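You operate a simulated robot arm through the tools that you are given. There is no shell and no other tool. Be economical: measure what you need, move in short steps, check, and stop when the job is done.

Carry out the task below with a simulated robot arm. There is one attempt and no reset: what you move stays moved.

TASK
Clamp the disc and torque the blue and yellow bolts to 6 Nm, blue first.
Fine: one click each; the red driver goes back into its holder and the clamp stays shut.
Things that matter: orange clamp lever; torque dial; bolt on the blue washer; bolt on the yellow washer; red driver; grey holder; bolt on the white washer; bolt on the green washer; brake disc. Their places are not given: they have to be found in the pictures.

It is judged by the outcome, as a careful person would: the job done as asked, and still so three seconds after it is handed in. It fails if anything else is knocked over, pushed out of place, dropped, spilled or broken.

THE ROBOT
A 7-joint arm with a two-finger parallel gripper, fixed in place. Base frame: the origin is at the foot of the arm, x ahead of it, y to its left, z up; the work surface is at about z = 885. Lengths are in mm, angles in degrees, forces in N, time in s.
With the tool pointing down near the work surface it reaches from about 240 to 680 mm from the base axis. Its first joint turns from -66.0 to 66.0 degrees. Payload 2.4 kg.
Tool frame: the origin (TCP) lies between the finger pads and is the grasp point; the fingertips stand 30 mm ahead of it; z points along the fingers, y is the line along which they close. The gripper opens to 94 mm. The fingers are 28 mm wide and 10 mm thick; the gripper's body (50 by 96 mm) begins 55 mm behind the TCP.
Orientation is told as [roll, pitch, yaw] about the base's x, y, z axes, in that order, counted from this pose: with the fingers straight down and closing along the base's y, the tool's x points along the base's -x, its y along +y and its z along -z.

THE INTERFACE
- The arm moves only by the tool drive_tool. Its argument "commands" is one flat list of numbers, 7 for each row, row after row: the shift along the tool's x, y, z in units of 20 mm (1.0 is 20 mm), then the turn, a rotation vector about the tool's x, y, z in units of 6 degrees (1.0 is 6 degrees), then the gripper command, from -1 (fully open) to 1 (shut), values between in proportion. In form: [tx, ty, tz, rx, ry, rz, hand, tx, ty, tz, rx, ry, rz, hand, ...]. A call has 1 to 8 rows; each row shifts and turns the commanded pose from where the row before left it, along the tool's axes as they then stand. A call with a number of a shift or a turn outside -1 to 1 is refused whole. A row lasts 0.2 s, in which the tool goes at most 50 mm and 8.6 degrees; a call with a longer step from one row to the next is refused whole, and so is a gripper value outside its range. A pose out of reach is approached as far as the arm can. The call stops where the force on the tool passes 70 N (or 10 N more than at its start, if that is more) or the arm is blocked; 0.2 s more then pass. The fingers move at their own pace (about 153 mm/s each) and stop on an object; they squeeze with about 20 N. The grip force told is the motor's: it shows also when the fingers shut on nothing. Time passes only in rows, and 0.2 s behind the last, so rows that do not move let the fingers close. It gives the time, the measured TCP pose, the force on the tool (base axes), the opening and the grip force at its end, in the units of the frame above (readings bear some noise), and new pictures: "show" is both (left out), scene, wrist or none.
- Cameras (640 x 400 px; columns grow to the right, rows downward): "scene" is fixed at [41.7, 471.2, 1464]; the picture's right is [-0.75, -0.66, 0.00], its down [-0.24, 0.27, -0.93] and it looks along [0.62, -0.70, -0.36] (base axes); focal length 369 px, centre (320, 200). "wrist" rides on the gripper at [-37, 0, -58] in the tool frame; the picture's right is [0.00, -1.00, 0.00], its down [0.97, 0.00, -0.24] and it looks along [0.24, 0.00, 0.97] (tool axes); focal length 218 px, centre (320, 200).
- pixel_to_xyz(camera, pixels): for up to 12 pixels [column, row] of the newest picture of that camera ("zoom" is the newest enlarged one), the place [x, y, z] in the base frame of the surface seen there, good to about 2 mm. No time passes.
- enlarge(camera, box): a new picture of the part [left, top, right, bottom] of that camera's present view, enlarged. No time passes.
- sign_off(): hands the job in; it is judged then, once.

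Work in short steps. Measure before you move; look again where a grasp or a placing could have gone wrong, and mend it. You have 80 turns and 120 pictures in all, the two below and enlarged ones among them. Open the gripper and draw the arm clear of the work before you hand the job in, unless the task says otherwise; then end with one line.

The tools are called after "Emit:" as a command line: name --argument value ..., lists and objects as JSON in quotes. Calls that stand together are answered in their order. drive_tool: Moves the arm, as the interface text tells. Its arguments: {"type":"object","properties":{"commands":{"type":"array","items":{"type":"number"}},"show":{"type":"string","enum":["both","scene","wrist","none"]}},"required":["commands"]} The other tools are called the same way: pixel_to_xyz (camera, pixels) gives the place of the surface under pixels of a picture; enlarge (camera, box) takes an enlarged picture of a part of a camera's view; sign_off () hands the job in.

At the start:

```text
t: 0.0
tcp_pos: [406.1, -70.6, 1320.1]
tcp_rot: [0.0, -0.1, 0.0]
ft_force: [-0.2, -0.3, -0.8]
opening: 93.9
grasp_force: 0.0
```

scene: 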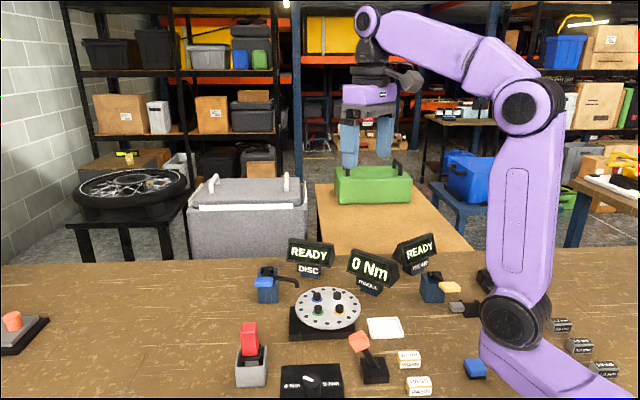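
wrist: 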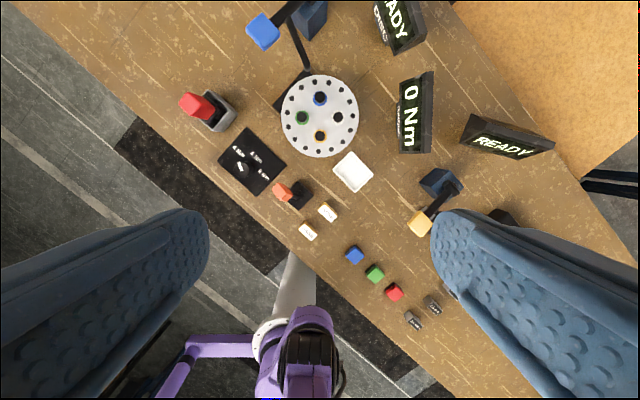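

I begin by enlarging the work area in both views.

Emit:
enlarge --camera "scene" --box '[220, 230, 480, 400]'

Emit:
enlarge --camera "wrist" --box '[170, 0, 470, 250]'

Emit:
pixel_to_xyz --camera "scene" --pixels '[[250, 325], [252, 368], [360, 340], [373, 370], [308, 380], [317, 294], [337, 293], [318, 309], [340, 308], [328, 305], [264, 282], [308, 378]]'

Emit:
pixel_to_xyz --camera "wrist" --pixels '[[195, 105], [217, 115], [281, 192], [298, 197], [243, 166], [320, 98], [302, 118], [320, 136], [339, 117], [263, 30], [420, 222], [320, 117]]'

```text
2.35 times, centred on (350, 315) of scene
```

zoom: 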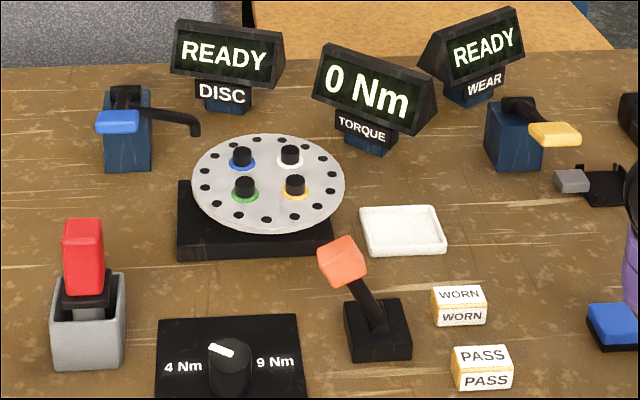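

```text
1.60 times, centred on (320, 125) of wrist
```

zoom: 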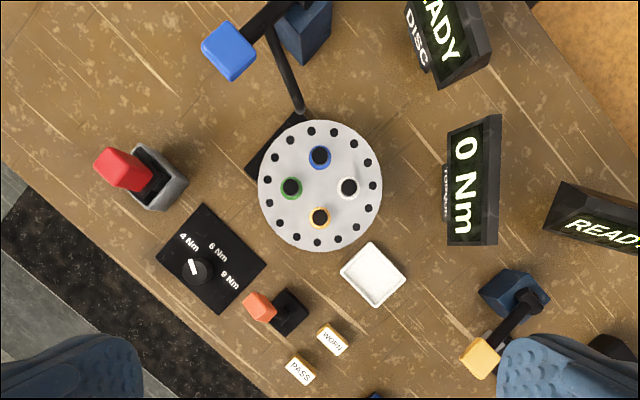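

```text
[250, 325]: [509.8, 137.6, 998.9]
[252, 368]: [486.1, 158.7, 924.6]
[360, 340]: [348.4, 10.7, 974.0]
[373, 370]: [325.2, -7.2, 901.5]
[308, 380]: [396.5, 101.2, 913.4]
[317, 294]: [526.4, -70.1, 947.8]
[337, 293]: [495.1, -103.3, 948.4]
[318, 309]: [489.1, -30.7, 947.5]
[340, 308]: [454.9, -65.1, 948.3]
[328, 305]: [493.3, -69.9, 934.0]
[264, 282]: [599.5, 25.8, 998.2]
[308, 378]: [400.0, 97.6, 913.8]
```

```text
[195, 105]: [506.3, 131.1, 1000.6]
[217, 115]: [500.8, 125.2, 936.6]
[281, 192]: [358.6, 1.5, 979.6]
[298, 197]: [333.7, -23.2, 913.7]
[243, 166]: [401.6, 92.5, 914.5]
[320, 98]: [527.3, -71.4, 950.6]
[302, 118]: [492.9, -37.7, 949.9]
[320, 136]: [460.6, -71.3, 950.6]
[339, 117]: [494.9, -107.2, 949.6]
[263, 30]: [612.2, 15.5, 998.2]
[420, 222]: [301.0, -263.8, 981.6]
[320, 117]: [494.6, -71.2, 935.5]
```

Next a closer look at the dial, the clamp and the driver.

Emit:
enlarge --camera "wrist" --box '[170, 80, 330, 220]'

Emit:
enlarge --camera "scene" --box '[225, 310, 405, 400]'

```text
2.86 times, centred on (250, 150) of wrist
```

zoom: 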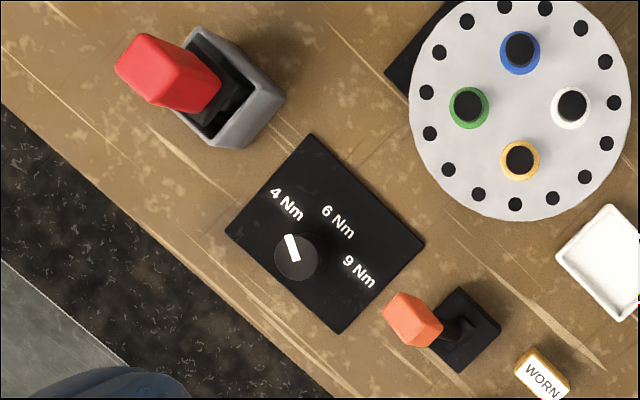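

```text
3.56 times, centred on (315, 355) of scene
```

zoom: 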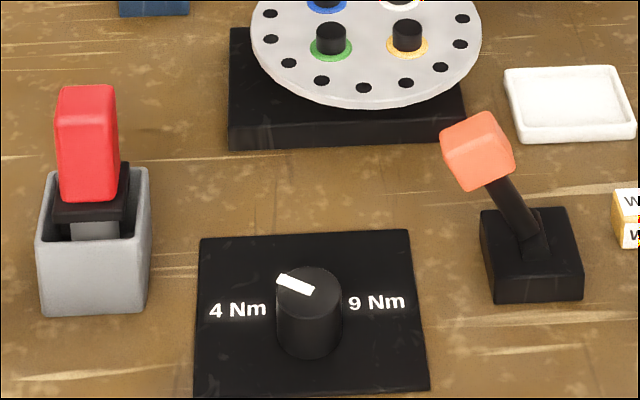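

I measure points on the knob, lever, driver and holder in the enlarged scene view.

Emit:
pixel_to_xyz --camera "zoom" --pixels '[[448, 140], [495, 125], [465, 170], [510, 155], [525, 235], [500, 190], [278, 290], [341, 290], [309, 270], [309, 310], [284, 277], [310, 290]]'

Emit:
pixel_to_xyz --camera "zoom" --pixels '[[62, 90], [110, 90], [75, 120], [110, 120], [75, 195], [110, 195], [90, 212], [95, 230], [45, 245], [147, 240], [55, 175], [145, 175]]'

Emit:
pixel_to_xyz --camera "zoom" --pixels '[[485, 220], [560, 212], [580, 265], [495, 265], [495, 295], [580, 295], [530, 255], [62, 205], [125, 205], [330, 28], [331, 50], [315, 48]]'

```text
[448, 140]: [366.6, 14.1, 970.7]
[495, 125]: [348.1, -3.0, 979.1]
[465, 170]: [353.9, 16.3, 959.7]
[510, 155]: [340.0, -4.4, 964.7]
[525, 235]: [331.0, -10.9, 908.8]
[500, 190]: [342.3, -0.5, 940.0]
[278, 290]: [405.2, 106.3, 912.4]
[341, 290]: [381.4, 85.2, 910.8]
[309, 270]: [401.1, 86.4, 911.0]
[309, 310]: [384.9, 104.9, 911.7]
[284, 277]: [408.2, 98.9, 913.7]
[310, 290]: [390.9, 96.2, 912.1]
```

```text
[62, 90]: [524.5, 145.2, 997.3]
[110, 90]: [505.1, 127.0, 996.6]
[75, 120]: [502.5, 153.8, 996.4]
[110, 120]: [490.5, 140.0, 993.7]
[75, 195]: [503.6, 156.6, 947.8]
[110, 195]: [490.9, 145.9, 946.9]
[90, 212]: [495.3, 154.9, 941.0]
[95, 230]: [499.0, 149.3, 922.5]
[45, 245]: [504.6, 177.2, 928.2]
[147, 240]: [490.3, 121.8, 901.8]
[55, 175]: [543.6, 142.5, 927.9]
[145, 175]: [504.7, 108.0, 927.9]
```

```text
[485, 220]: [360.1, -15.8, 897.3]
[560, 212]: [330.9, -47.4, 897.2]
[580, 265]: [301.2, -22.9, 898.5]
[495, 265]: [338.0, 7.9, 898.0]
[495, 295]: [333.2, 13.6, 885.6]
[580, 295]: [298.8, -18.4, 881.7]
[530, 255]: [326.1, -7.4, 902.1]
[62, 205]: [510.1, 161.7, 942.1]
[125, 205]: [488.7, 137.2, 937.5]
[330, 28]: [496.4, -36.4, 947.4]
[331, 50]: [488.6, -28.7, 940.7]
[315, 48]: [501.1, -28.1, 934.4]
```

The clamp lever head is at about (353,5,970) and leans along +u=(0.75,0.66) over its base centre at (331,-19). I'll close the fingers and come down on its outer side, at about (395,37).

Emit:
drive_tool --commands '[0.07, 0.675, 1, 0, 0, 0, 1, 0.07, 0.675, 1, 0, 0, 0, 1, 0.07, 0.675, 1, 0, 0, 0, 1, 0.07, 0.675, 1, 0, 0, 0, 1, 0.07, 0.675, 1, 0, 0, 0, 1, 0.07, 0.675, 1, 0, 0, 0, 1, 0.07, 0.675, 1, 0, 0, 0, 1, 0.07, 0.675, 1, 0, 0, 0, 1]' --show "none"

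Emit:
drive_tool --commands '[0, 0, 1, 0, 0, -1, 1, 0, 0, 1, 0, 0, -1, 1, 0, 0, 1, 0, 0, -1, 1, 0, 0, 1, 0, 0, -1, 1, 0, 0, 1, 0, 0, -1, 1, 0, 0, 1, 0, 0, -1, 1, 0, 0, 1, 0, 0, -1, 1]'

```text
t: 1.8
tcp_pos: [395.0, 36.1, 1160.8]
tcp_rot: [0.0, 0.0, -0.1]
ft_force: [-0.1, 0.1, 0.9]
opening: 0.0
grasp_force: 20.0
```

```text
t: 3.4
tcp_pos: [396.4, 38.2, 1020.5]
tcp_rot: [0.0, 0.1, 42.1]
ft_force: [0.3, -0.7, -0.4]
opening: 0.3
grasp_force: 20.6
```

scene: 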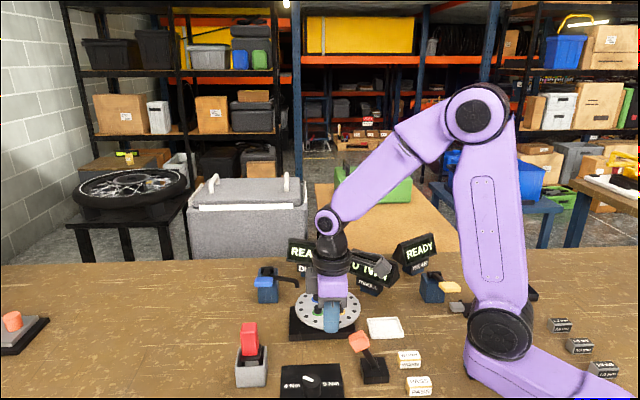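
wrist: 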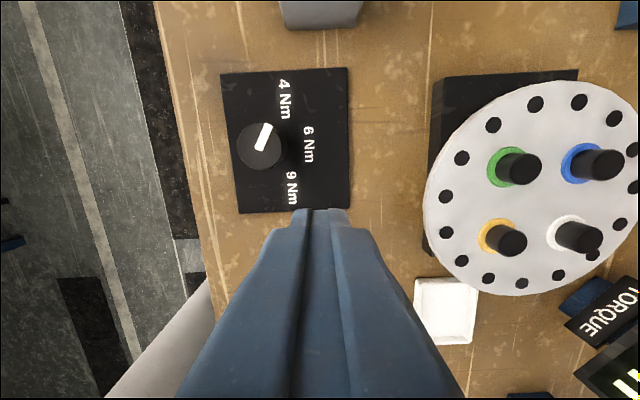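

The tool is on the lever's line, and its +x is the push direction. I lower 40 mm and push in steps.

Emit:
drive_tool --commands '[0, 0, 1, 0, 0, 0, 1, 0, 0, 1, 0, 0, 0, 1, 0.8, 0, 0, 0, 0, 0, 1, 0.6, 0, 0, 0, 0, 0, 1, 0.5, 0, 0, 0, 0, 0, 1, 0.5, 0, 0, 0, 0, 0, 1, 0.5, 0, 0, 0, 0, 0, 1]'

```text
t: 4.9
tcp_pos: [364.2, 7.4, 984.4]
tcp_rot: [-0.7, -1.3, 42.2]
ft_force: [0.0, 4.5, 8.7]
opening: 0.0
grasp_force: 20.2
stopped in row 7: the force on the tool passed its limit (the readings are from after the stop); the commanded pose is now the measured one
```

scene: 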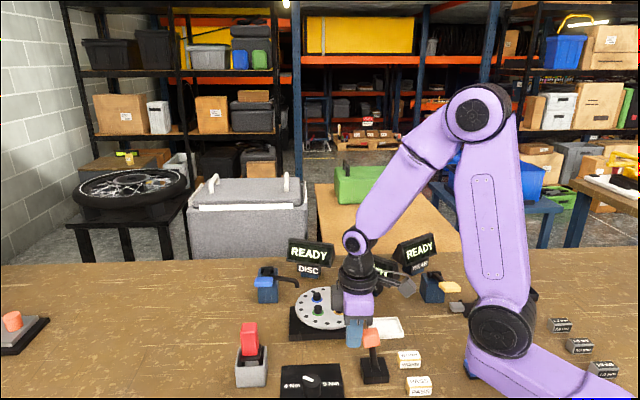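
wrist: 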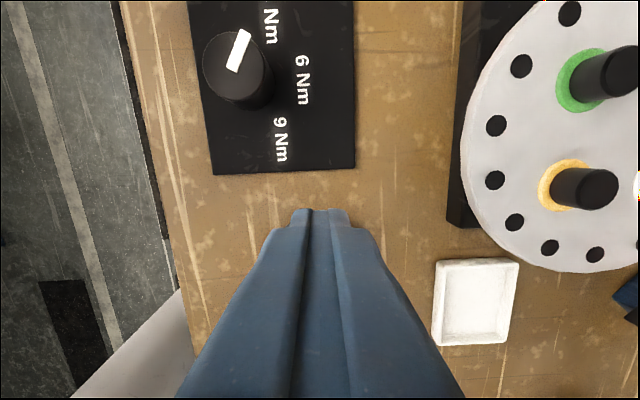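

The lever has come to about upright and the force limit tripped. I check it up close.

Emit:
enlarge --camera "scene" --box '[310, 290, 430, 390]'

```text
4.00 times, centred on (370, 340) of scene
```

zoom: 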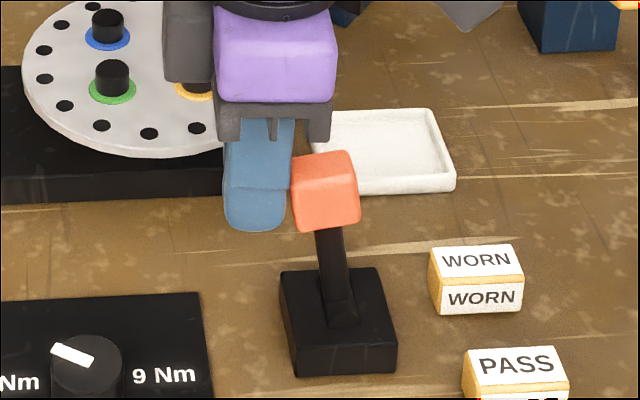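

It moved partway and the base stayed put. I keep pushing in smaller steps.

Emit:
drive_tool --commands '[0.25, 0, 0, 0, 0, 0, 1, 0.25, 0, 0, 0, 0, 0, 1, 0.25, 0, 0, 0, 0, 0, 1, 0.25, 0, 0, 0, 0, 0, 1, 0.25, 0, 0, 0, 0, 0, 1, 0.25, 0, 0, 0, 0, 0, 1, 0.25, 0, 0, 0, 0, 0, 1, 0.25, 0, 0, 0, 0, 0, 1]' --show "scene"

Emit:
enlarge --camera "scene" --box '[310, 290, 430, 390]'

```text
t: 5.6
tcp_pos: [358.8, 3.3, 986.7]
tcp_rot: [-1.0, -2.0, 42.4]
ft_force: [-2.4, 5.2, 7.9]
opening: 0.0
grasp_force: 20.4
stopped in row 3: the force on the tool passed its limit (the readings are from after the stop); the commanded pose is now the measured one
```

scene: 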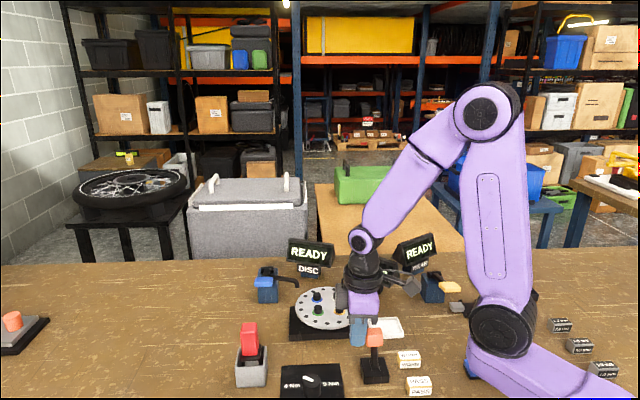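

```text
4.00 times, centred on (370, 340) of scene
```

zoom: 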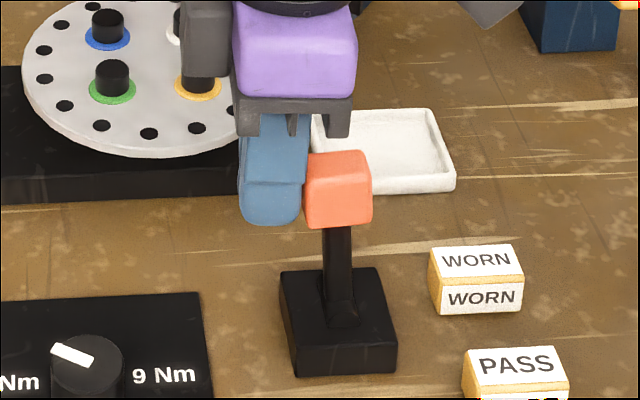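

The lever is stiff but moving and is now nearly upright. I push slower so the force stays under the limit.

Emit:
drive_tool --commands '[0.15, 0, 0.03, 0, 0, 0, 1, 0.15, 0, 0.03, 0, 0, 0, 1, 0.15, 0, 0.03, 0, 0, 0, 1, 0.15, 0, 0.03, 0, 0, 0, 1, 0.15, 0, 0.03, 0, 0, 0, 1, 0.15, 0, 0.03, 0, 0, 0, 1, 0.15, 0, 0.03, 0, 0, 0, 1, 0.15, 0, 0.03, 0, 0, 0, 1]' --show "none"

```text
t: 6.3
tcp_pos: [358.2, -0.0, 987.8]
tcp_rot: [-1.4, -2.5, 42.5]
ft_force: [-2.3, 5.2, 10.2]
opening: 0.1
grasp_force: 20.2
stopped in row 3: the force on the tool passed its limit (the readings are from after the stop); the commanded pose is now the measured one
```

I check the contact geometry once more.

Emit:
enlarge --camera "scene" --box '[320, 300, 420, 390]'

Emit:
pixel_to_xyz --camera "scene" --pixels '[[368, 330], [380, 330], [369, 345], [382, 345], [375, 331], [375, 338], [375, 355], [375, 362], [375, 368]]'

```text
4.44 times, centred on (370, 345) of scene
```

zoom: 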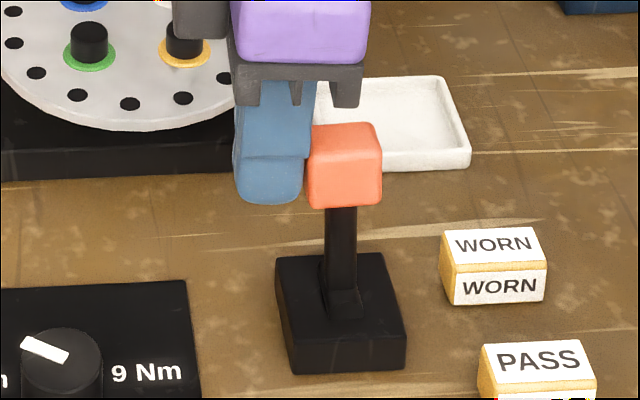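

```text
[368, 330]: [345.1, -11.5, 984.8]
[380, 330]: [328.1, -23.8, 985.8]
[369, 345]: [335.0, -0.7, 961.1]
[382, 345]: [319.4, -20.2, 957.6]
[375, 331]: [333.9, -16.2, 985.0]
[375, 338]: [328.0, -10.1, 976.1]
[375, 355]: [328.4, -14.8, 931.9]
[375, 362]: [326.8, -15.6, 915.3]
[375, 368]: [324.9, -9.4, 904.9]
```

The head is at about (333,-15), near vertical. I correct the tilt slightly and push on.

Emit:
drive_tool --commands '[-0.15, 0.2, 0, 0.2, 0.35, 0, 1, 0.3, 0, 0, 0, 0, 0, 1, 0.3, 0, 0, 0, 0, 0, 1, 0.3, 0, 0.05, 0, 0, 0, 1, 0.3, 0, 0.05, 0, 0, 0, 1, 0.3, 0, 0.05, 0, 0, 0, 1, 0.3, 0, 0.05, 0, 0, 0, 1, 0.3, 0, 0.05, 0, 0, 0, 1]' --show "none"

```text
t: 8.1
tcp_pos: [330.9, -18.6, 984.5]
tcp_rot: [-2.9, -1.1, 42.5]
ft_force: [18.1, 34.0, -2.1]
opening: 0.0
grasp_force: 19.6
```

It went through, with the tool now over the lever's base. I look at the lever.

Emit:
enlarge --camera "scene" --box '[240, 230, 440, 395]'

```text
2.42 times, centred on (340, 312) of scene
```

zoom: 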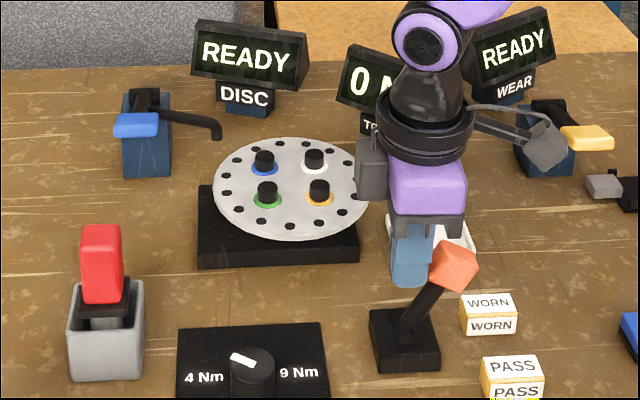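

The lever leans the other way now. A few more millimetres will confirm the end stop.

Emit:
drive_tool --commands '[0.2, 0, 0, 0, 0, 0, 1, 0.2, 0, 0, 0, 0, 0, 1, 0.2, 0, 0, 0, 0, 0, 1, 0.2, 0, 0, 0, 0, 0, 1]' --show "scene"

Emit:
enlarge --camera "scene" --box '[240, 230, 440, 395]'

```text
t: 8.8
tcp_pos: [333.9, -18.6, 984.7]
tcp_rot: [-3.5, -2.6, 43.0]
ft_force: [6.0, 9.3, 3.0]
opening: 0.0
grasp_force: 20.2
stopped in row 3: the force on the tool passed its limit (the readings are from after the stop); the commanded pose is now the measured one
```

scene: 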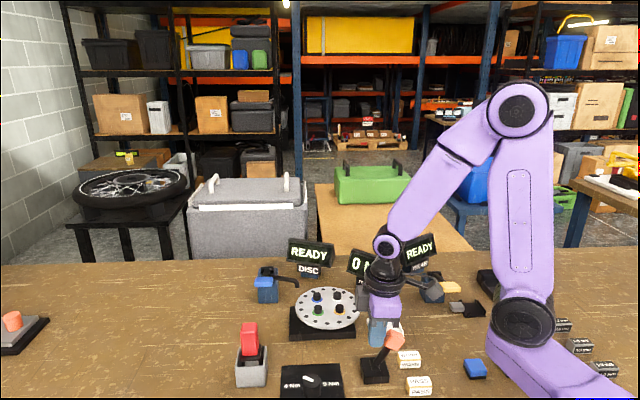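

```text
2.42 times, centred on (340, 312) of scene
```

zoom: 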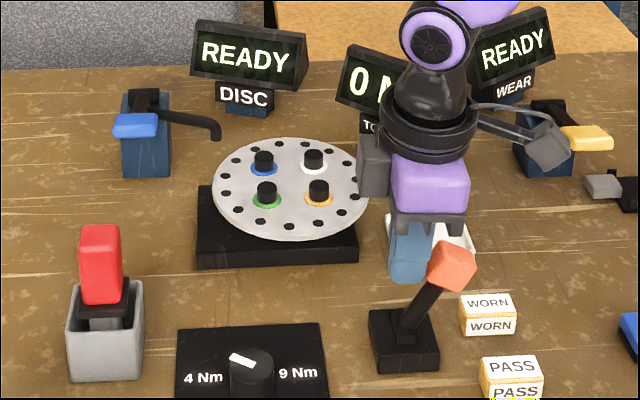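

The end stop is reached, so the lever is shut. I back off, level the tool and move above the torque dial with the fingers opened to about 60 mm.

Emit:
drive_tool --commands '[-0.6, 0, 0, -0.58, 0.43, 0, 1, -0.9, 0.38, -0.4, 0, 0, 0, 1, -0.9, 0.38, -0.4, 0, 0, 0, 1, -0.9, 0.38, -0.4, 0, 0, 0, 1, -0.9, 0.38, 0, 0, 0, 0, 0, -0.9, 0.38, 0, 0, 0, 0, -0.3, -0.9, 0.36, 0, 0, 0, 0, -0.3]'

Emit:
enlarge --camera "scene" --box '[240, 280, 440, 400]'

```text
t: 10.4
tcp_pos: [386.8, 93.5, 1006.2]
tcp_rot: [0.2, 0.3, 42.8]
ft_force: [0.9, -0.3, 0.8]
opening: 61.4
grasp_force: 0.0
```

scene: 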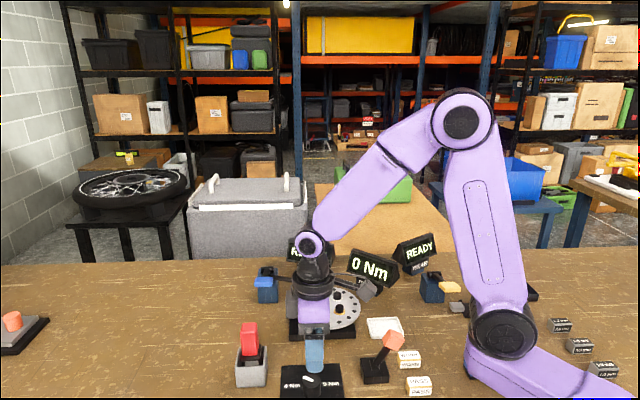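
wrist: 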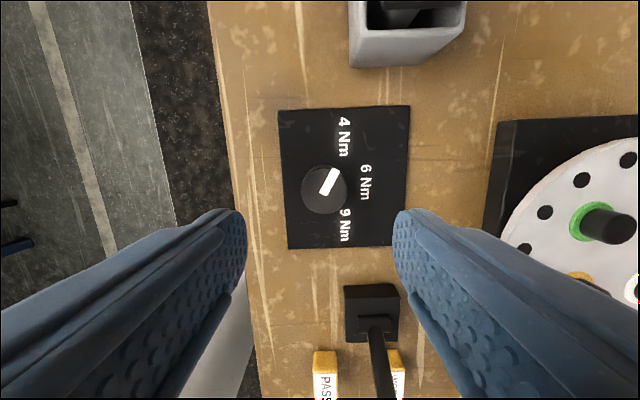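

```text
3.20 times, centred on (340, 340) of scene
```

zoom: 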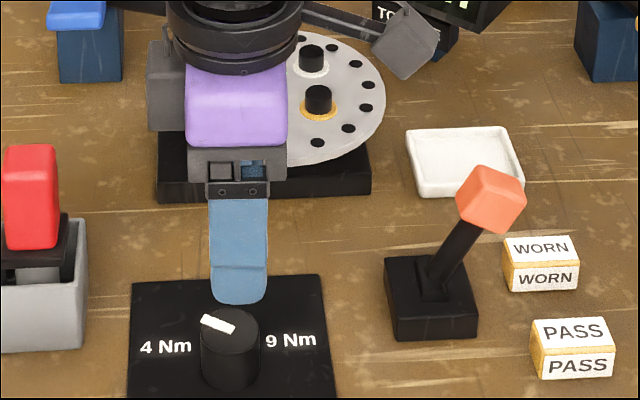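

I measure the knob circle and pointer in the wrist picture.

Emit:
pixel_to_xyz --camera "wrist" --pixels '[[303, 188], [324, 167], [345, 190], [324, 211], [324, 190], [333, 171], [322, 193], [343, 137], [367, 183], [344, 225], [382, 17], [385, 40]]'

Emit:
enlarge --camera "wrist" --box '[270, 100, 420, 250]'

```text
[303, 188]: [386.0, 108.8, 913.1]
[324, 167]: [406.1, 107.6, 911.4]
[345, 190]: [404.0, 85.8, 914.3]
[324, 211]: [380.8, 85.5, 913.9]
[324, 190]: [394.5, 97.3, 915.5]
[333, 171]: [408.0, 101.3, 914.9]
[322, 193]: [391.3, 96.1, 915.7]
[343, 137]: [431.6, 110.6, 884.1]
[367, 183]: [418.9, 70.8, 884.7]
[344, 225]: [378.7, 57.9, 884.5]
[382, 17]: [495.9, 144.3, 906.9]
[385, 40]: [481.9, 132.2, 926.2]
```

```text
2.67 times, centred on (345, 175) of wrist
```

zoom: 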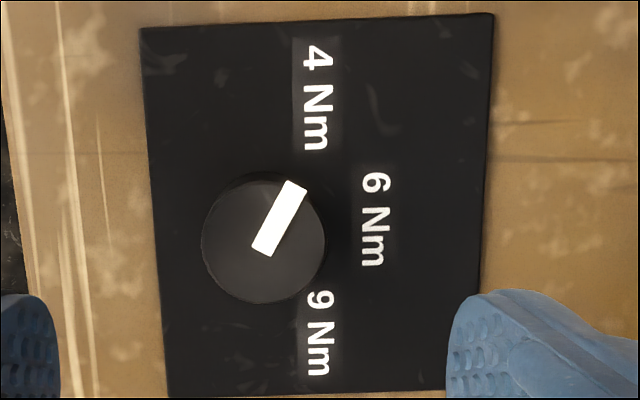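

The knob centre is at (394,97) with its top at z 912, and the pointer sits at about +16°. The 6 Nm label lies at about -46°, so it needs about 62° clockwise. I descend onto the knob and grip it.

Emit:
drive_tool --commands '[-0.38, -0.12, 0.5, 0, 0, 0, -0.3, 0, 0, 1, 0, 0, 0, -0.3, 0, 0, 1, 0, 0, 0, -0.3, 0, 0, 1, 0, 0, 0, -0.3, 0, 0, 0.65, 0, 0, 0, -0.3, 0, 0, 0, 0, 0, 0, 0.4, 0, 0, 0, 0, 0, 0, 0.6]'

```text
t: 12.0
tcp_pos: [395.0, 97.0, 926.4]
tcp_rot: [0.2, 0.4, 42.8]
ft_force: [-1.9, 0.4, 0.2]
opening: 32.4
grasp_force: 45.2
```

scene: 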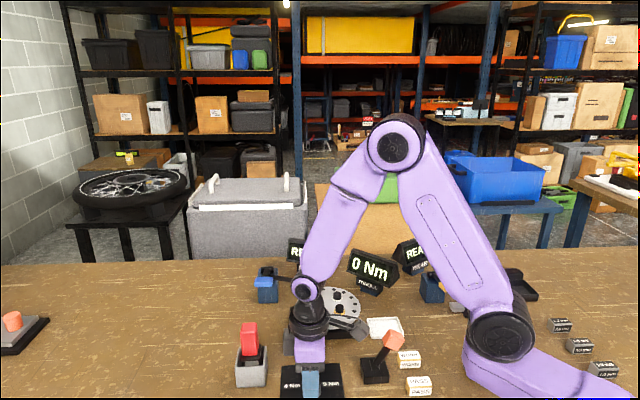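
wrist: 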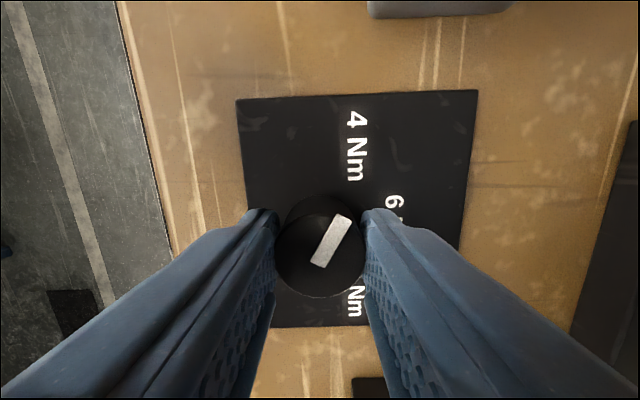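

The fingers hold the knob with a 32.4 mm opening. I turn it clockwise as seen from above.

Emit:
drive_tool --commands '[0, 0, 0, 0, 0, 1, 0.6, 0, 0, 0, 0, 0, 1, 0.6, 0, 0, 0, 0, 0, 1, 0.6, 0, 0, 0, 0, 0, 1, 0.6, 0, 0, 0, 0, 0, 1, 0.6, 0, 0, 0, 0, 0, 1, 0.6, 0, 0, 0, 0, 0, 1, 0.6, 0, 0, 0, 0, 0, 1, 0.6]' --show "wrist"

```text
t: 13.8
tcp_pos: [394.0, 96.6, 926.3]
tcp_rot: [-0.1, 0.3, -5.6]
ft_force: [5.1, -27.8, 21.2]
opening: 32.3
grasp_force: 44.4
```

wrist: 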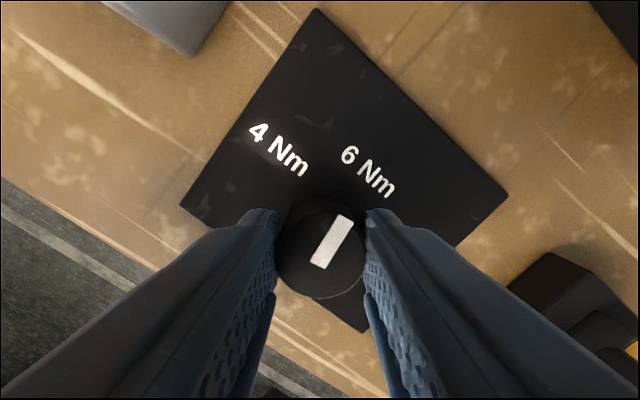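

The knob follows. The pointer is at about -33°, so I turn about 13° more.

Emit:
drive_tool --commands '[0, 0, 0, 0, 0, 0.75, 0.6, 0, 0, 0, 0, 0, 0.75, 0.6, 0, 0, 0, 0, 0, 0.7, 0.6, 0, 0, 0, 0, 0, 0, 0.6]' --show "wrist"

Emit:
pixel_to_xyz --camera "wrist" --pixels '[[322, 262], [342, 224], [320, 10], [500, 190], [185, 200], [315, 170]]'

```text
t: 14.8
tcp_pos: [394.8, 95.1, 925.0]
tcp_rot: [-0.2, 0.3, -18.6]
ft_force: [7.0, -26.1, 27.0]
opening: 32.1
grasp_force: 44.4
```

wrist: 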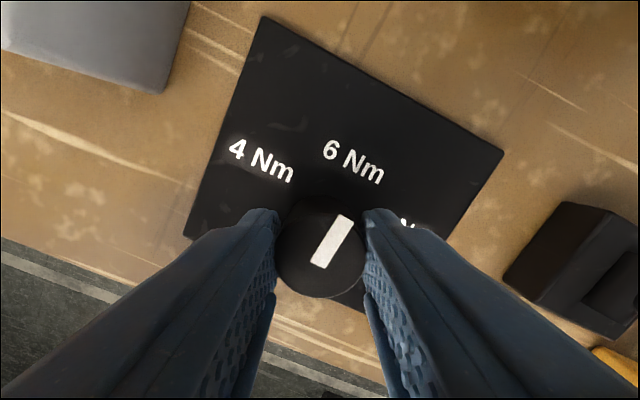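

```text
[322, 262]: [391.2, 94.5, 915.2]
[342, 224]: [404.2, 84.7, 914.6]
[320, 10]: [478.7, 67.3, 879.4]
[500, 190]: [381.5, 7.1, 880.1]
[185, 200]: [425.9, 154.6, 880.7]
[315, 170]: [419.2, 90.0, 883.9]
```

By gripper angle the pointer should now be at about -46°. I release, rise and check against the label.

Emit:
drive_tool --commands '[0, 0, 0, 0, 0, 0, 0, 0, 0, 0, 0, 0, 0, -0.3, 0, 0, -0.6, 0, 0, 0, -0.3, 0, 0, -1, 0, 0, -0.8, -0.3, 0, 0, -1, 0, 0, -0.8, -0.3, 0, 0, -1, 0, 0, 0, -0.3]' --show "both"

Emit:
enlarge --camera "wrist" --box '[220, 80, 440, 260]'

Emit:
enlarge --camera "scene" --box '[240, 240, 440, 400]'

```text
t: 16.2
tcp_pos: [395.9, 96.6, 998.7]
tcp_rot: [-0.2, 0.2, -8.8]
ft_force: [-0.7, 0.1, 1.2]
opening: 61.2
grasp_force: 0.0
```

scene: 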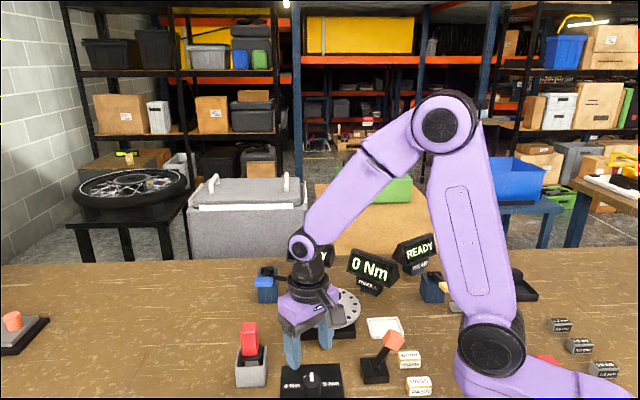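
wrist: 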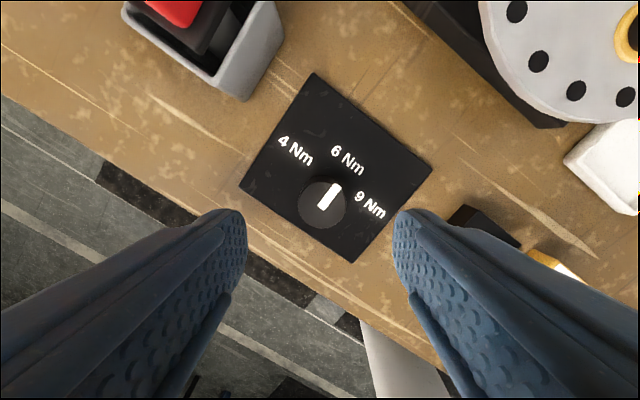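

```text
2.22 times, centred on (330, 170) of wrist
```

zoom: 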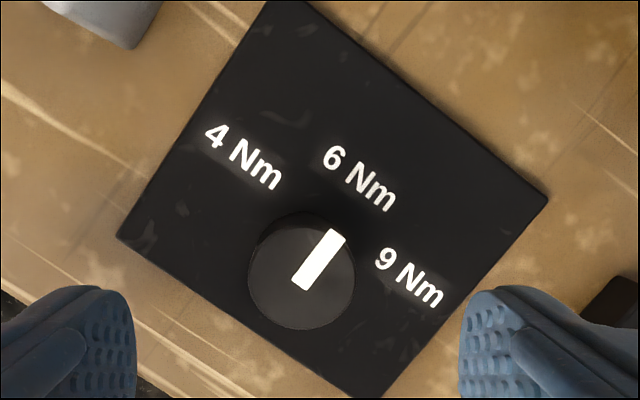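

```text
2.50 times, centred on (340, 320) of scene
```

zoom: 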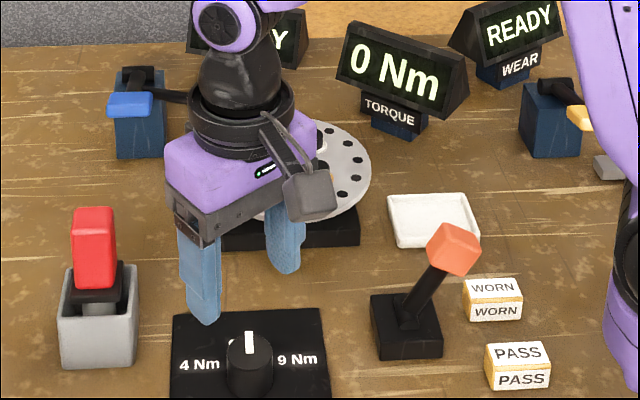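

The pointer lines up with the 6 Nm label. Next I move above the red driver and turn the tool to match its handle.

Emit:
drive_tool --commands '[0, 0, -1, 0, 0, 0, -0.3, 0, 0, -1, 0, 0, 0, -0.3, -0.84, 0.513, -0.35, 0, 0, 0, -0.3, -0.84, 0.513, -0.35, 0, 0, 0, -0.3, -0.84, 0.513, -0.35, 0, 0, 0, -0.3, -0.84, 0.513, -0.35, 0, 0, 0, -0.3, -0.84, 0.513, -0.35, 0, 0, 0, -0.3, -0.84, 0.513, -0.35, 0, 0, 0, -0.3]' --show "none"

Emit:
drive_tool --commands '[0, 0, 0, 0, 0, -1, -0.3, 0, 0, 0, 0, 0, -1, -0.3, 0, 0, 0, 0, 0, -1, -0.3, 0, 0, 0, 0, 0, -1, -0.3, 0, 0, 0, 0, 0, -1, -0.3, 0, 0, 0, 0, 0, -1, -0.3, 0, 0, 0, 0, 0, -1, -0.3, 0, 0, 0, 0, 0, -1, -0.3]'

Emit:
enlarge --camera "wrist" --box '[220, 120, 420, 280]'

```text
t: 18.0
tcp_pos: [504.4, 142.3, 1078.9]
tcp_rot: [-0.2, 0.3, -8.7]
ft_force: [1.0, -0.2, 0.1]
opening: 60.9
grasp_force: 0.0
```

```text
t: 19.8
tcp_pos: [502.7, 142.7, 1078.0]
tcp_rot: [0.1, 0.3, 39.3]
ft_force: [0.0, 0.2, -0.5]
opening: 61.4
grasp_force: 0.0
```

scene: 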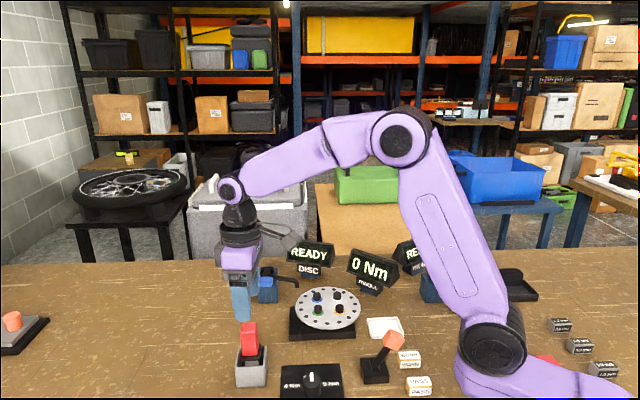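
wrist: 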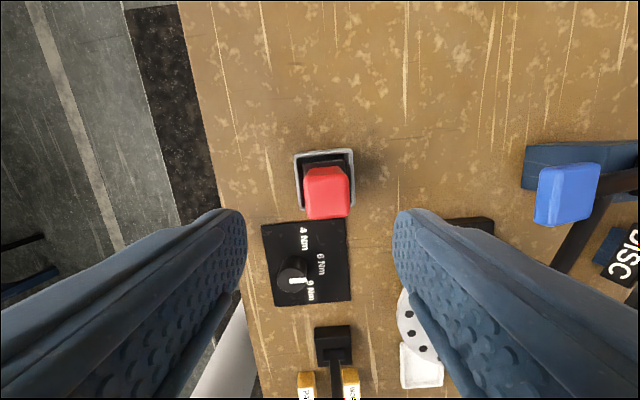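

```text
2.50 times, centred on (320, 200) of wrist
```

zoom: 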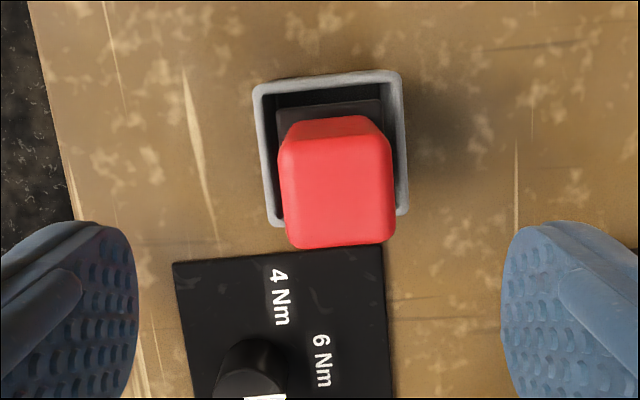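

I measure the top face of the handle and the holder rim.

Emit:
pixel_to_xyz --camera "zoom" --pixels '[[290, 150], [375, 145], [387, 235], [292, 240], [337, 190], [330, 125], [263, 90], [392, 78], [400, 208], [275, 215], [287, 190], [388, 190]]'

```text
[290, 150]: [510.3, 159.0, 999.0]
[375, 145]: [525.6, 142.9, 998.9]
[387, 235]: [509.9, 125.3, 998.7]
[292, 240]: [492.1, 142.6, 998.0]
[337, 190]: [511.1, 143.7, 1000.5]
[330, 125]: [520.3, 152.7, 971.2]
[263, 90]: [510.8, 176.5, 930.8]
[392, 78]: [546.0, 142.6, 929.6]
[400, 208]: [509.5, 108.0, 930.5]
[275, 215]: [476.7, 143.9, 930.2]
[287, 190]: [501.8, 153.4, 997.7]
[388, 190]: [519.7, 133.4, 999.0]
```

The handle is centred at (509.5,142.5), about 26 mm square and at about 44° yaw. I align, descend to z 983 and grip.

Emit:
drive_tool --commands '[0, 0, 0, 0, 0, -0.73, -0.3, -0.25, -0.24, 0.75, 0, 0, 0, -0.3, 0, 0, 1, 0, 0, 0, -0.3, 0, 0, 1, 0, 0, 0, -0.3, 0, 0, 1, 0, 0, 0, -0.3, 0, 0, 1, 0, 0, 0, -0.3, 0, 0, 0, 0, 0, 0, -0.3]'

Emit:
enlarge --camera "scene" --box '[200, 290, 300, 395]'

```text
t: 21.4
tcp_pos: [510.6, 142.4, 983.6]
tcp_rot: [0.2, 0.2, 43.6]
ft_force: [-0.7, -0.7, 0.8]
opening: 60.9
grasp_force: 0.1
```

scene: 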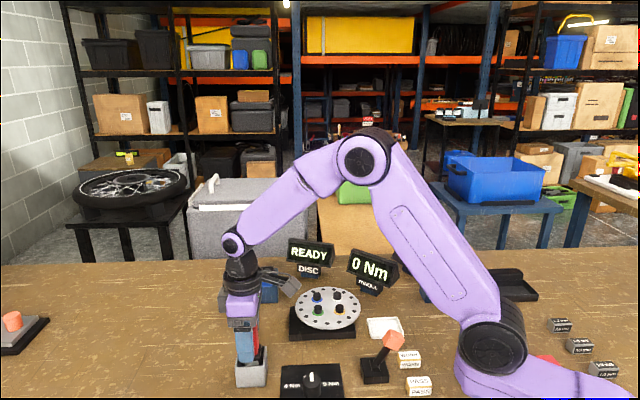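
wrist: 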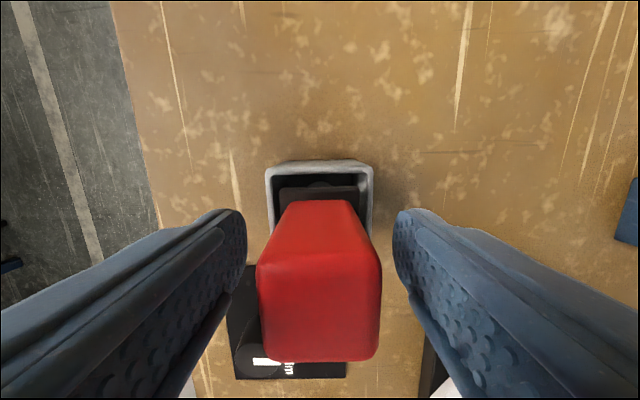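

```text
3.81 times, centred on (250, 342) of scene
```

zoom: 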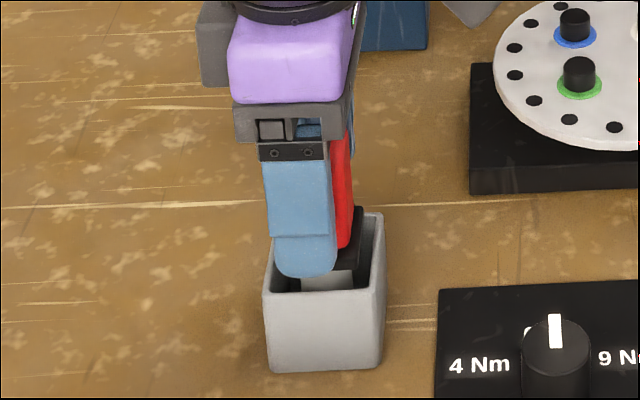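

The fingers straddle the handle above the holder rim. I close and lift.

Emit:
drive_tool --commands '[0, 0, 0, 0, 0, 0, 1, 0, 0, 0, 0, 0, 0, 1, 0, 0, 0, 0, 0, 0, 1, 0, 0, -0.5, 0, 0, 0, 1, 0, 0, -1, 0, 0, 0, 1, 0, 0, -1, 0, 0, 0, 1, 0, 0, -1, 0, 0, 0, 1, 0, 0, -1, 0, 0, 0, 1]'

Emit:
enlarge --camera "scene" --box '[190, 270, 290, 395]'

```text
t: 23.2
tcp_pos: [512.0, 142.7, 1072.4]
tcp_rot: [0.2, 0.3, 43.6]
ft_force: [0.2, 0.0, -3.3]
opening: 34.0
grasp_force: 20.3
```

scene: 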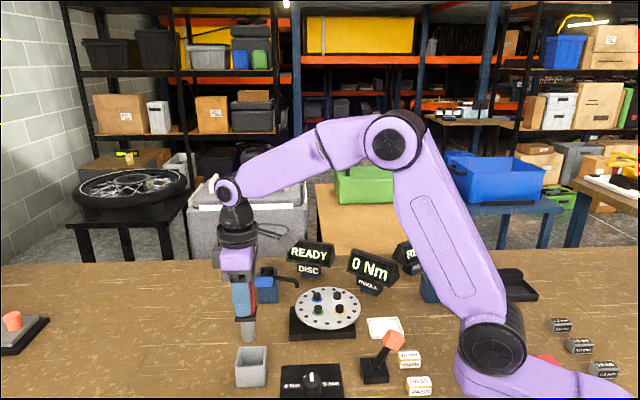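
wrist: 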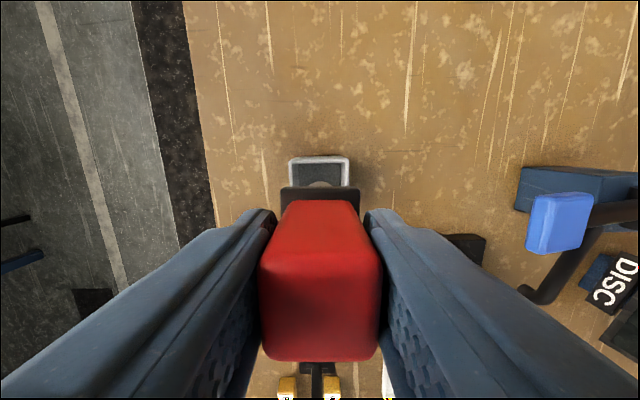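

```text
3.20 times, centred on (240, 332) of scene
```

zoom: 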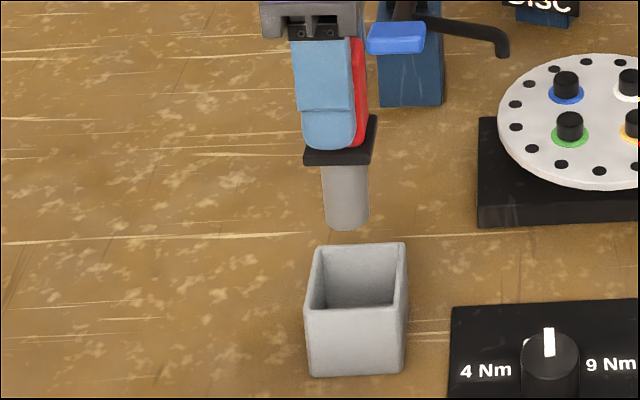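

The driver is held, with a black collar and a grey socket below the fingers. I measure the socket's lower end and axis.

Emit:
pixel_to_xyz --camera "zoom" --pixels '[[347, 226], [347, 200], [347, 175], [326, 200], [367, 200], [340, 157], [306, 157], [368, 140], [355, 364], [310, 310], [400, 300], [360, 290]]'

Emit:
enlarge --camera "scene" --box '[280, 270, 380, 350]'

```text
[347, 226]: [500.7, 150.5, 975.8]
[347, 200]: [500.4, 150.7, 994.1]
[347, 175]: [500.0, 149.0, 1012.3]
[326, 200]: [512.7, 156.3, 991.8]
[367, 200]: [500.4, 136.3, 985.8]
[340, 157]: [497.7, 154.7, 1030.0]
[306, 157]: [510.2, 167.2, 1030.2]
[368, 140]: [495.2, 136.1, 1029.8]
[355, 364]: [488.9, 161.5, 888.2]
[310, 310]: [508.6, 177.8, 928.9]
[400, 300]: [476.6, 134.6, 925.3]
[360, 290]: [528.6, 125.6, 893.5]
```

```text
5.00 times, centred on (330, 310) of scene
```

zoom: 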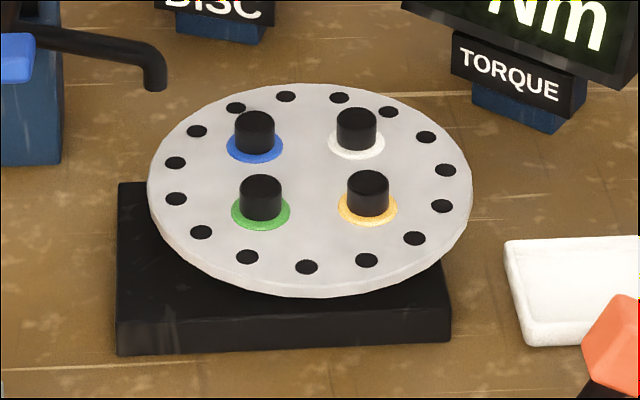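

I measure the tops of the blue and yellow bolts from this close-up.

Emit:
pixel_to_xyz --camera "zoom" --pixels '[[254, 119], [238, 119], [271, 119], [254, 127], [368, 178], [351, 178], [385, 178], [368, 186], [356, 116], [260, 182], [254, 160], [368, 222]]'

```text
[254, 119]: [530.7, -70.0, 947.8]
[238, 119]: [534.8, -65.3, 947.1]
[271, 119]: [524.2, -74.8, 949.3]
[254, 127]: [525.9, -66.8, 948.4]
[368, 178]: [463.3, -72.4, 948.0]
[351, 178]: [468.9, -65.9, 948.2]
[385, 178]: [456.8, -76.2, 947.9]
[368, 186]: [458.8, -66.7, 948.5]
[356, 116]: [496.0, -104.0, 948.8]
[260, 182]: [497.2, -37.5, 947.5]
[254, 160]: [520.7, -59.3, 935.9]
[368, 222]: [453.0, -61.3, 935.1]
```

I check the heights of the hook arm and the displays along the path.

Emit:
pixel_to_xyz --camera "scene" --pixels '[[297, 285], [292, 279], [280, 277], [268, 268], [265, 282], [291, 240], [333, 245], [352, 250], [396, 265], [370, 288], [400, 245], [435, 235]]'

```text
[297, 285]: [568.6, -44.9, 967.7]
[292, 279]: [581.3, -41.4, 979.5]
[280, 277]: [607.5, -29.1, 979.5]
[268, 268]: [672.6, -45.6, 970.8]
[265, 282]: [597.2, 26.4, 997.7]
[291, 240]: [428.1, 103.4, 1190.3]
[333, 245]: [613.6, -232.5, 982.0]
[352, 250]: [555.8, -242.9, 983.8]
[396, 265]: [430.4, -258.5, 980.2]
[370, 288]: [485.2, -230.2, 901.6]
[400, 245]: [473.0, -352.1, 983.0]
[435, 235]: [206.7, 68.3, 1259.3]
```

Everything on the path lies below z 1000. I raise 30 mm and carry the driver across to above the blue bolt, near (529,-70).

Emit:
drive_tool --commands '[0, 0, -0.75, 0, 0, 0, 1, 0, 0, -0.75, 0, 0, 0, 1, 0.672, -0.828, 0, 0, 0, 0, 1, 0.672, -0.828, 0, 0, 0, 0, 1, 0.672, -0.828, 0, 0, 0, 0, 1, 0.672, -0.828, 0, 0, 0, 0, 1, 0.672, -0.828, 0, 0, 0, 0, 1, 0.672, -0.828, 0, 0, 0, 0, 1]' --show "none"

Emit:
drive_tool --commands '[0.672, -0.828, 0, 0, 0, 0, 1, 0.672, -0.828, 0, 0, 0, 0, 1, 0.672, -0.828, 0, 0, 0, 0, 1, 0.672, -0.828, 0, 0, 0, 0, 1, 0, 0, 0.5, 0, 0, 0, 1, 0, 0, 0.5, 0, 0, 0, 1]'

Emit:
enlarge --camera "scene" --box '[270, 260, 370, 340]'

```text
t: 25.0
tcp_pos: [521.4, 12.6, 1103.3]
tcp_rot: [0.2, 0.3, 43.5]
ft_force: [-0.4, -0.1, -3.2]
opening: 34.5
grasp_force: 20.2
```

```text
t: 26.4
tcp_pos: [530.0, -70.9, 1084.7]
tcp_rot: [0.2, 0.3, 43.5]
ft_force: [-0.6, -0.1, -2.6]
opening: 34.5
grasp_force: 19.7
```

scene: 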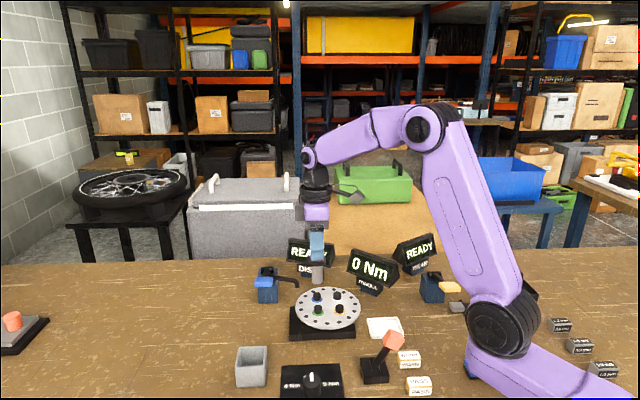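
wrist: 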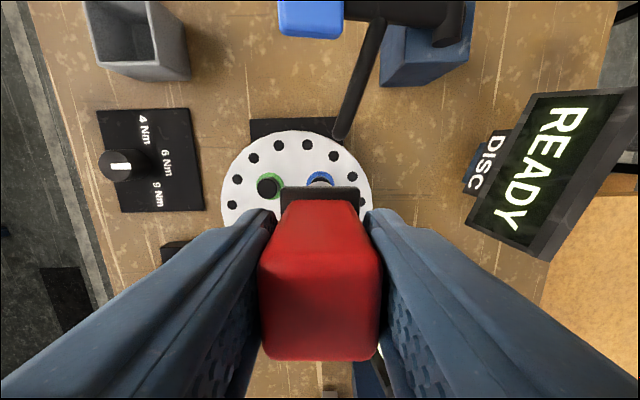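

```text
5.00 times, centred on (320, 300) of scene
```

zoom: 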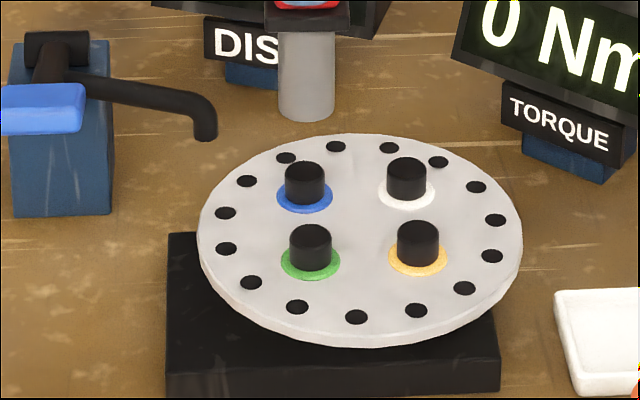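

The socket is in line with the blue bolt in this view. I measure its depth too.

Emit:
pixel_to_xyz --camera "zoom" --pixels '[[306, 117], [306, 100], [306, 80], [306, 55], [282, 80], [331, 80], [305, 195], [305, 172]]'

```text
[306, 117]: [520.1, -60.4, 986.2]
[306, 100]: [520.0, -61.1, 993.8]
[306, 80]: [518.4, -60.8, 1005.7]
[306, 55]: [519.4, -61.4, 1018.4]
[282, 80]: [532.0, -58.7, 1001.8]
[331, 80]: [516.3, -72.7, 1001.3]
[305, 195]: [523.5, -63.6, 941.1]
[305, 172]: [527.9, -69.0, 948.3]
```

The alignment is within about 2 mm. The socket end is near z 985 and the bolt top at 949, so I lower gently onto the bolt.

Emit:
drive_tool --commands '[0, 0, 0.8, 0, 0, 0, 1, 0, 0, 0.6, 0, 0, 0, 1, 0, 0, 0.2, 0, 0, 0, 1, 0, 0, 0.2, 0, 0, 0, 1, 0, 0, 0.2, 0, 0, 0, 1]' --show "scene"

Emit:
enlarge --camera "scene" --box '[270, 250, 370, 340]'

```text
t: 27.6
tcp_pos: [528.1, -70.1, 1043.8]
tcp_rot: [0.2, 0.3, 43.5]
ft_force: [-1.7, -0.8, 1.9]
opening: 34.2
grasp_force: 20.5
```

scene: 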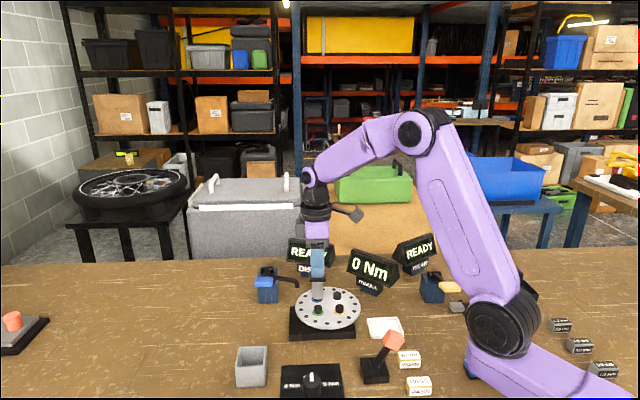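

```text
4.44 times, centred on (320, 295) of scene
```

zoom: 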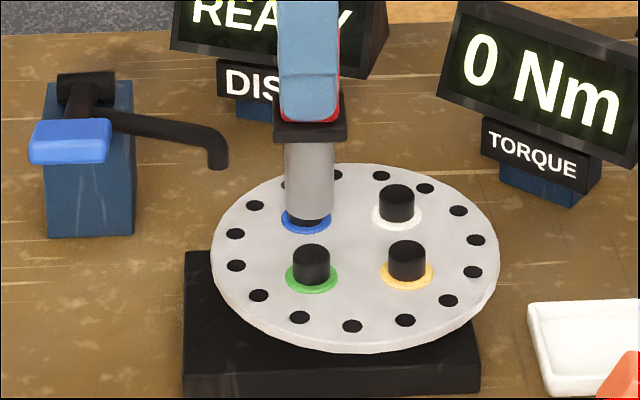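

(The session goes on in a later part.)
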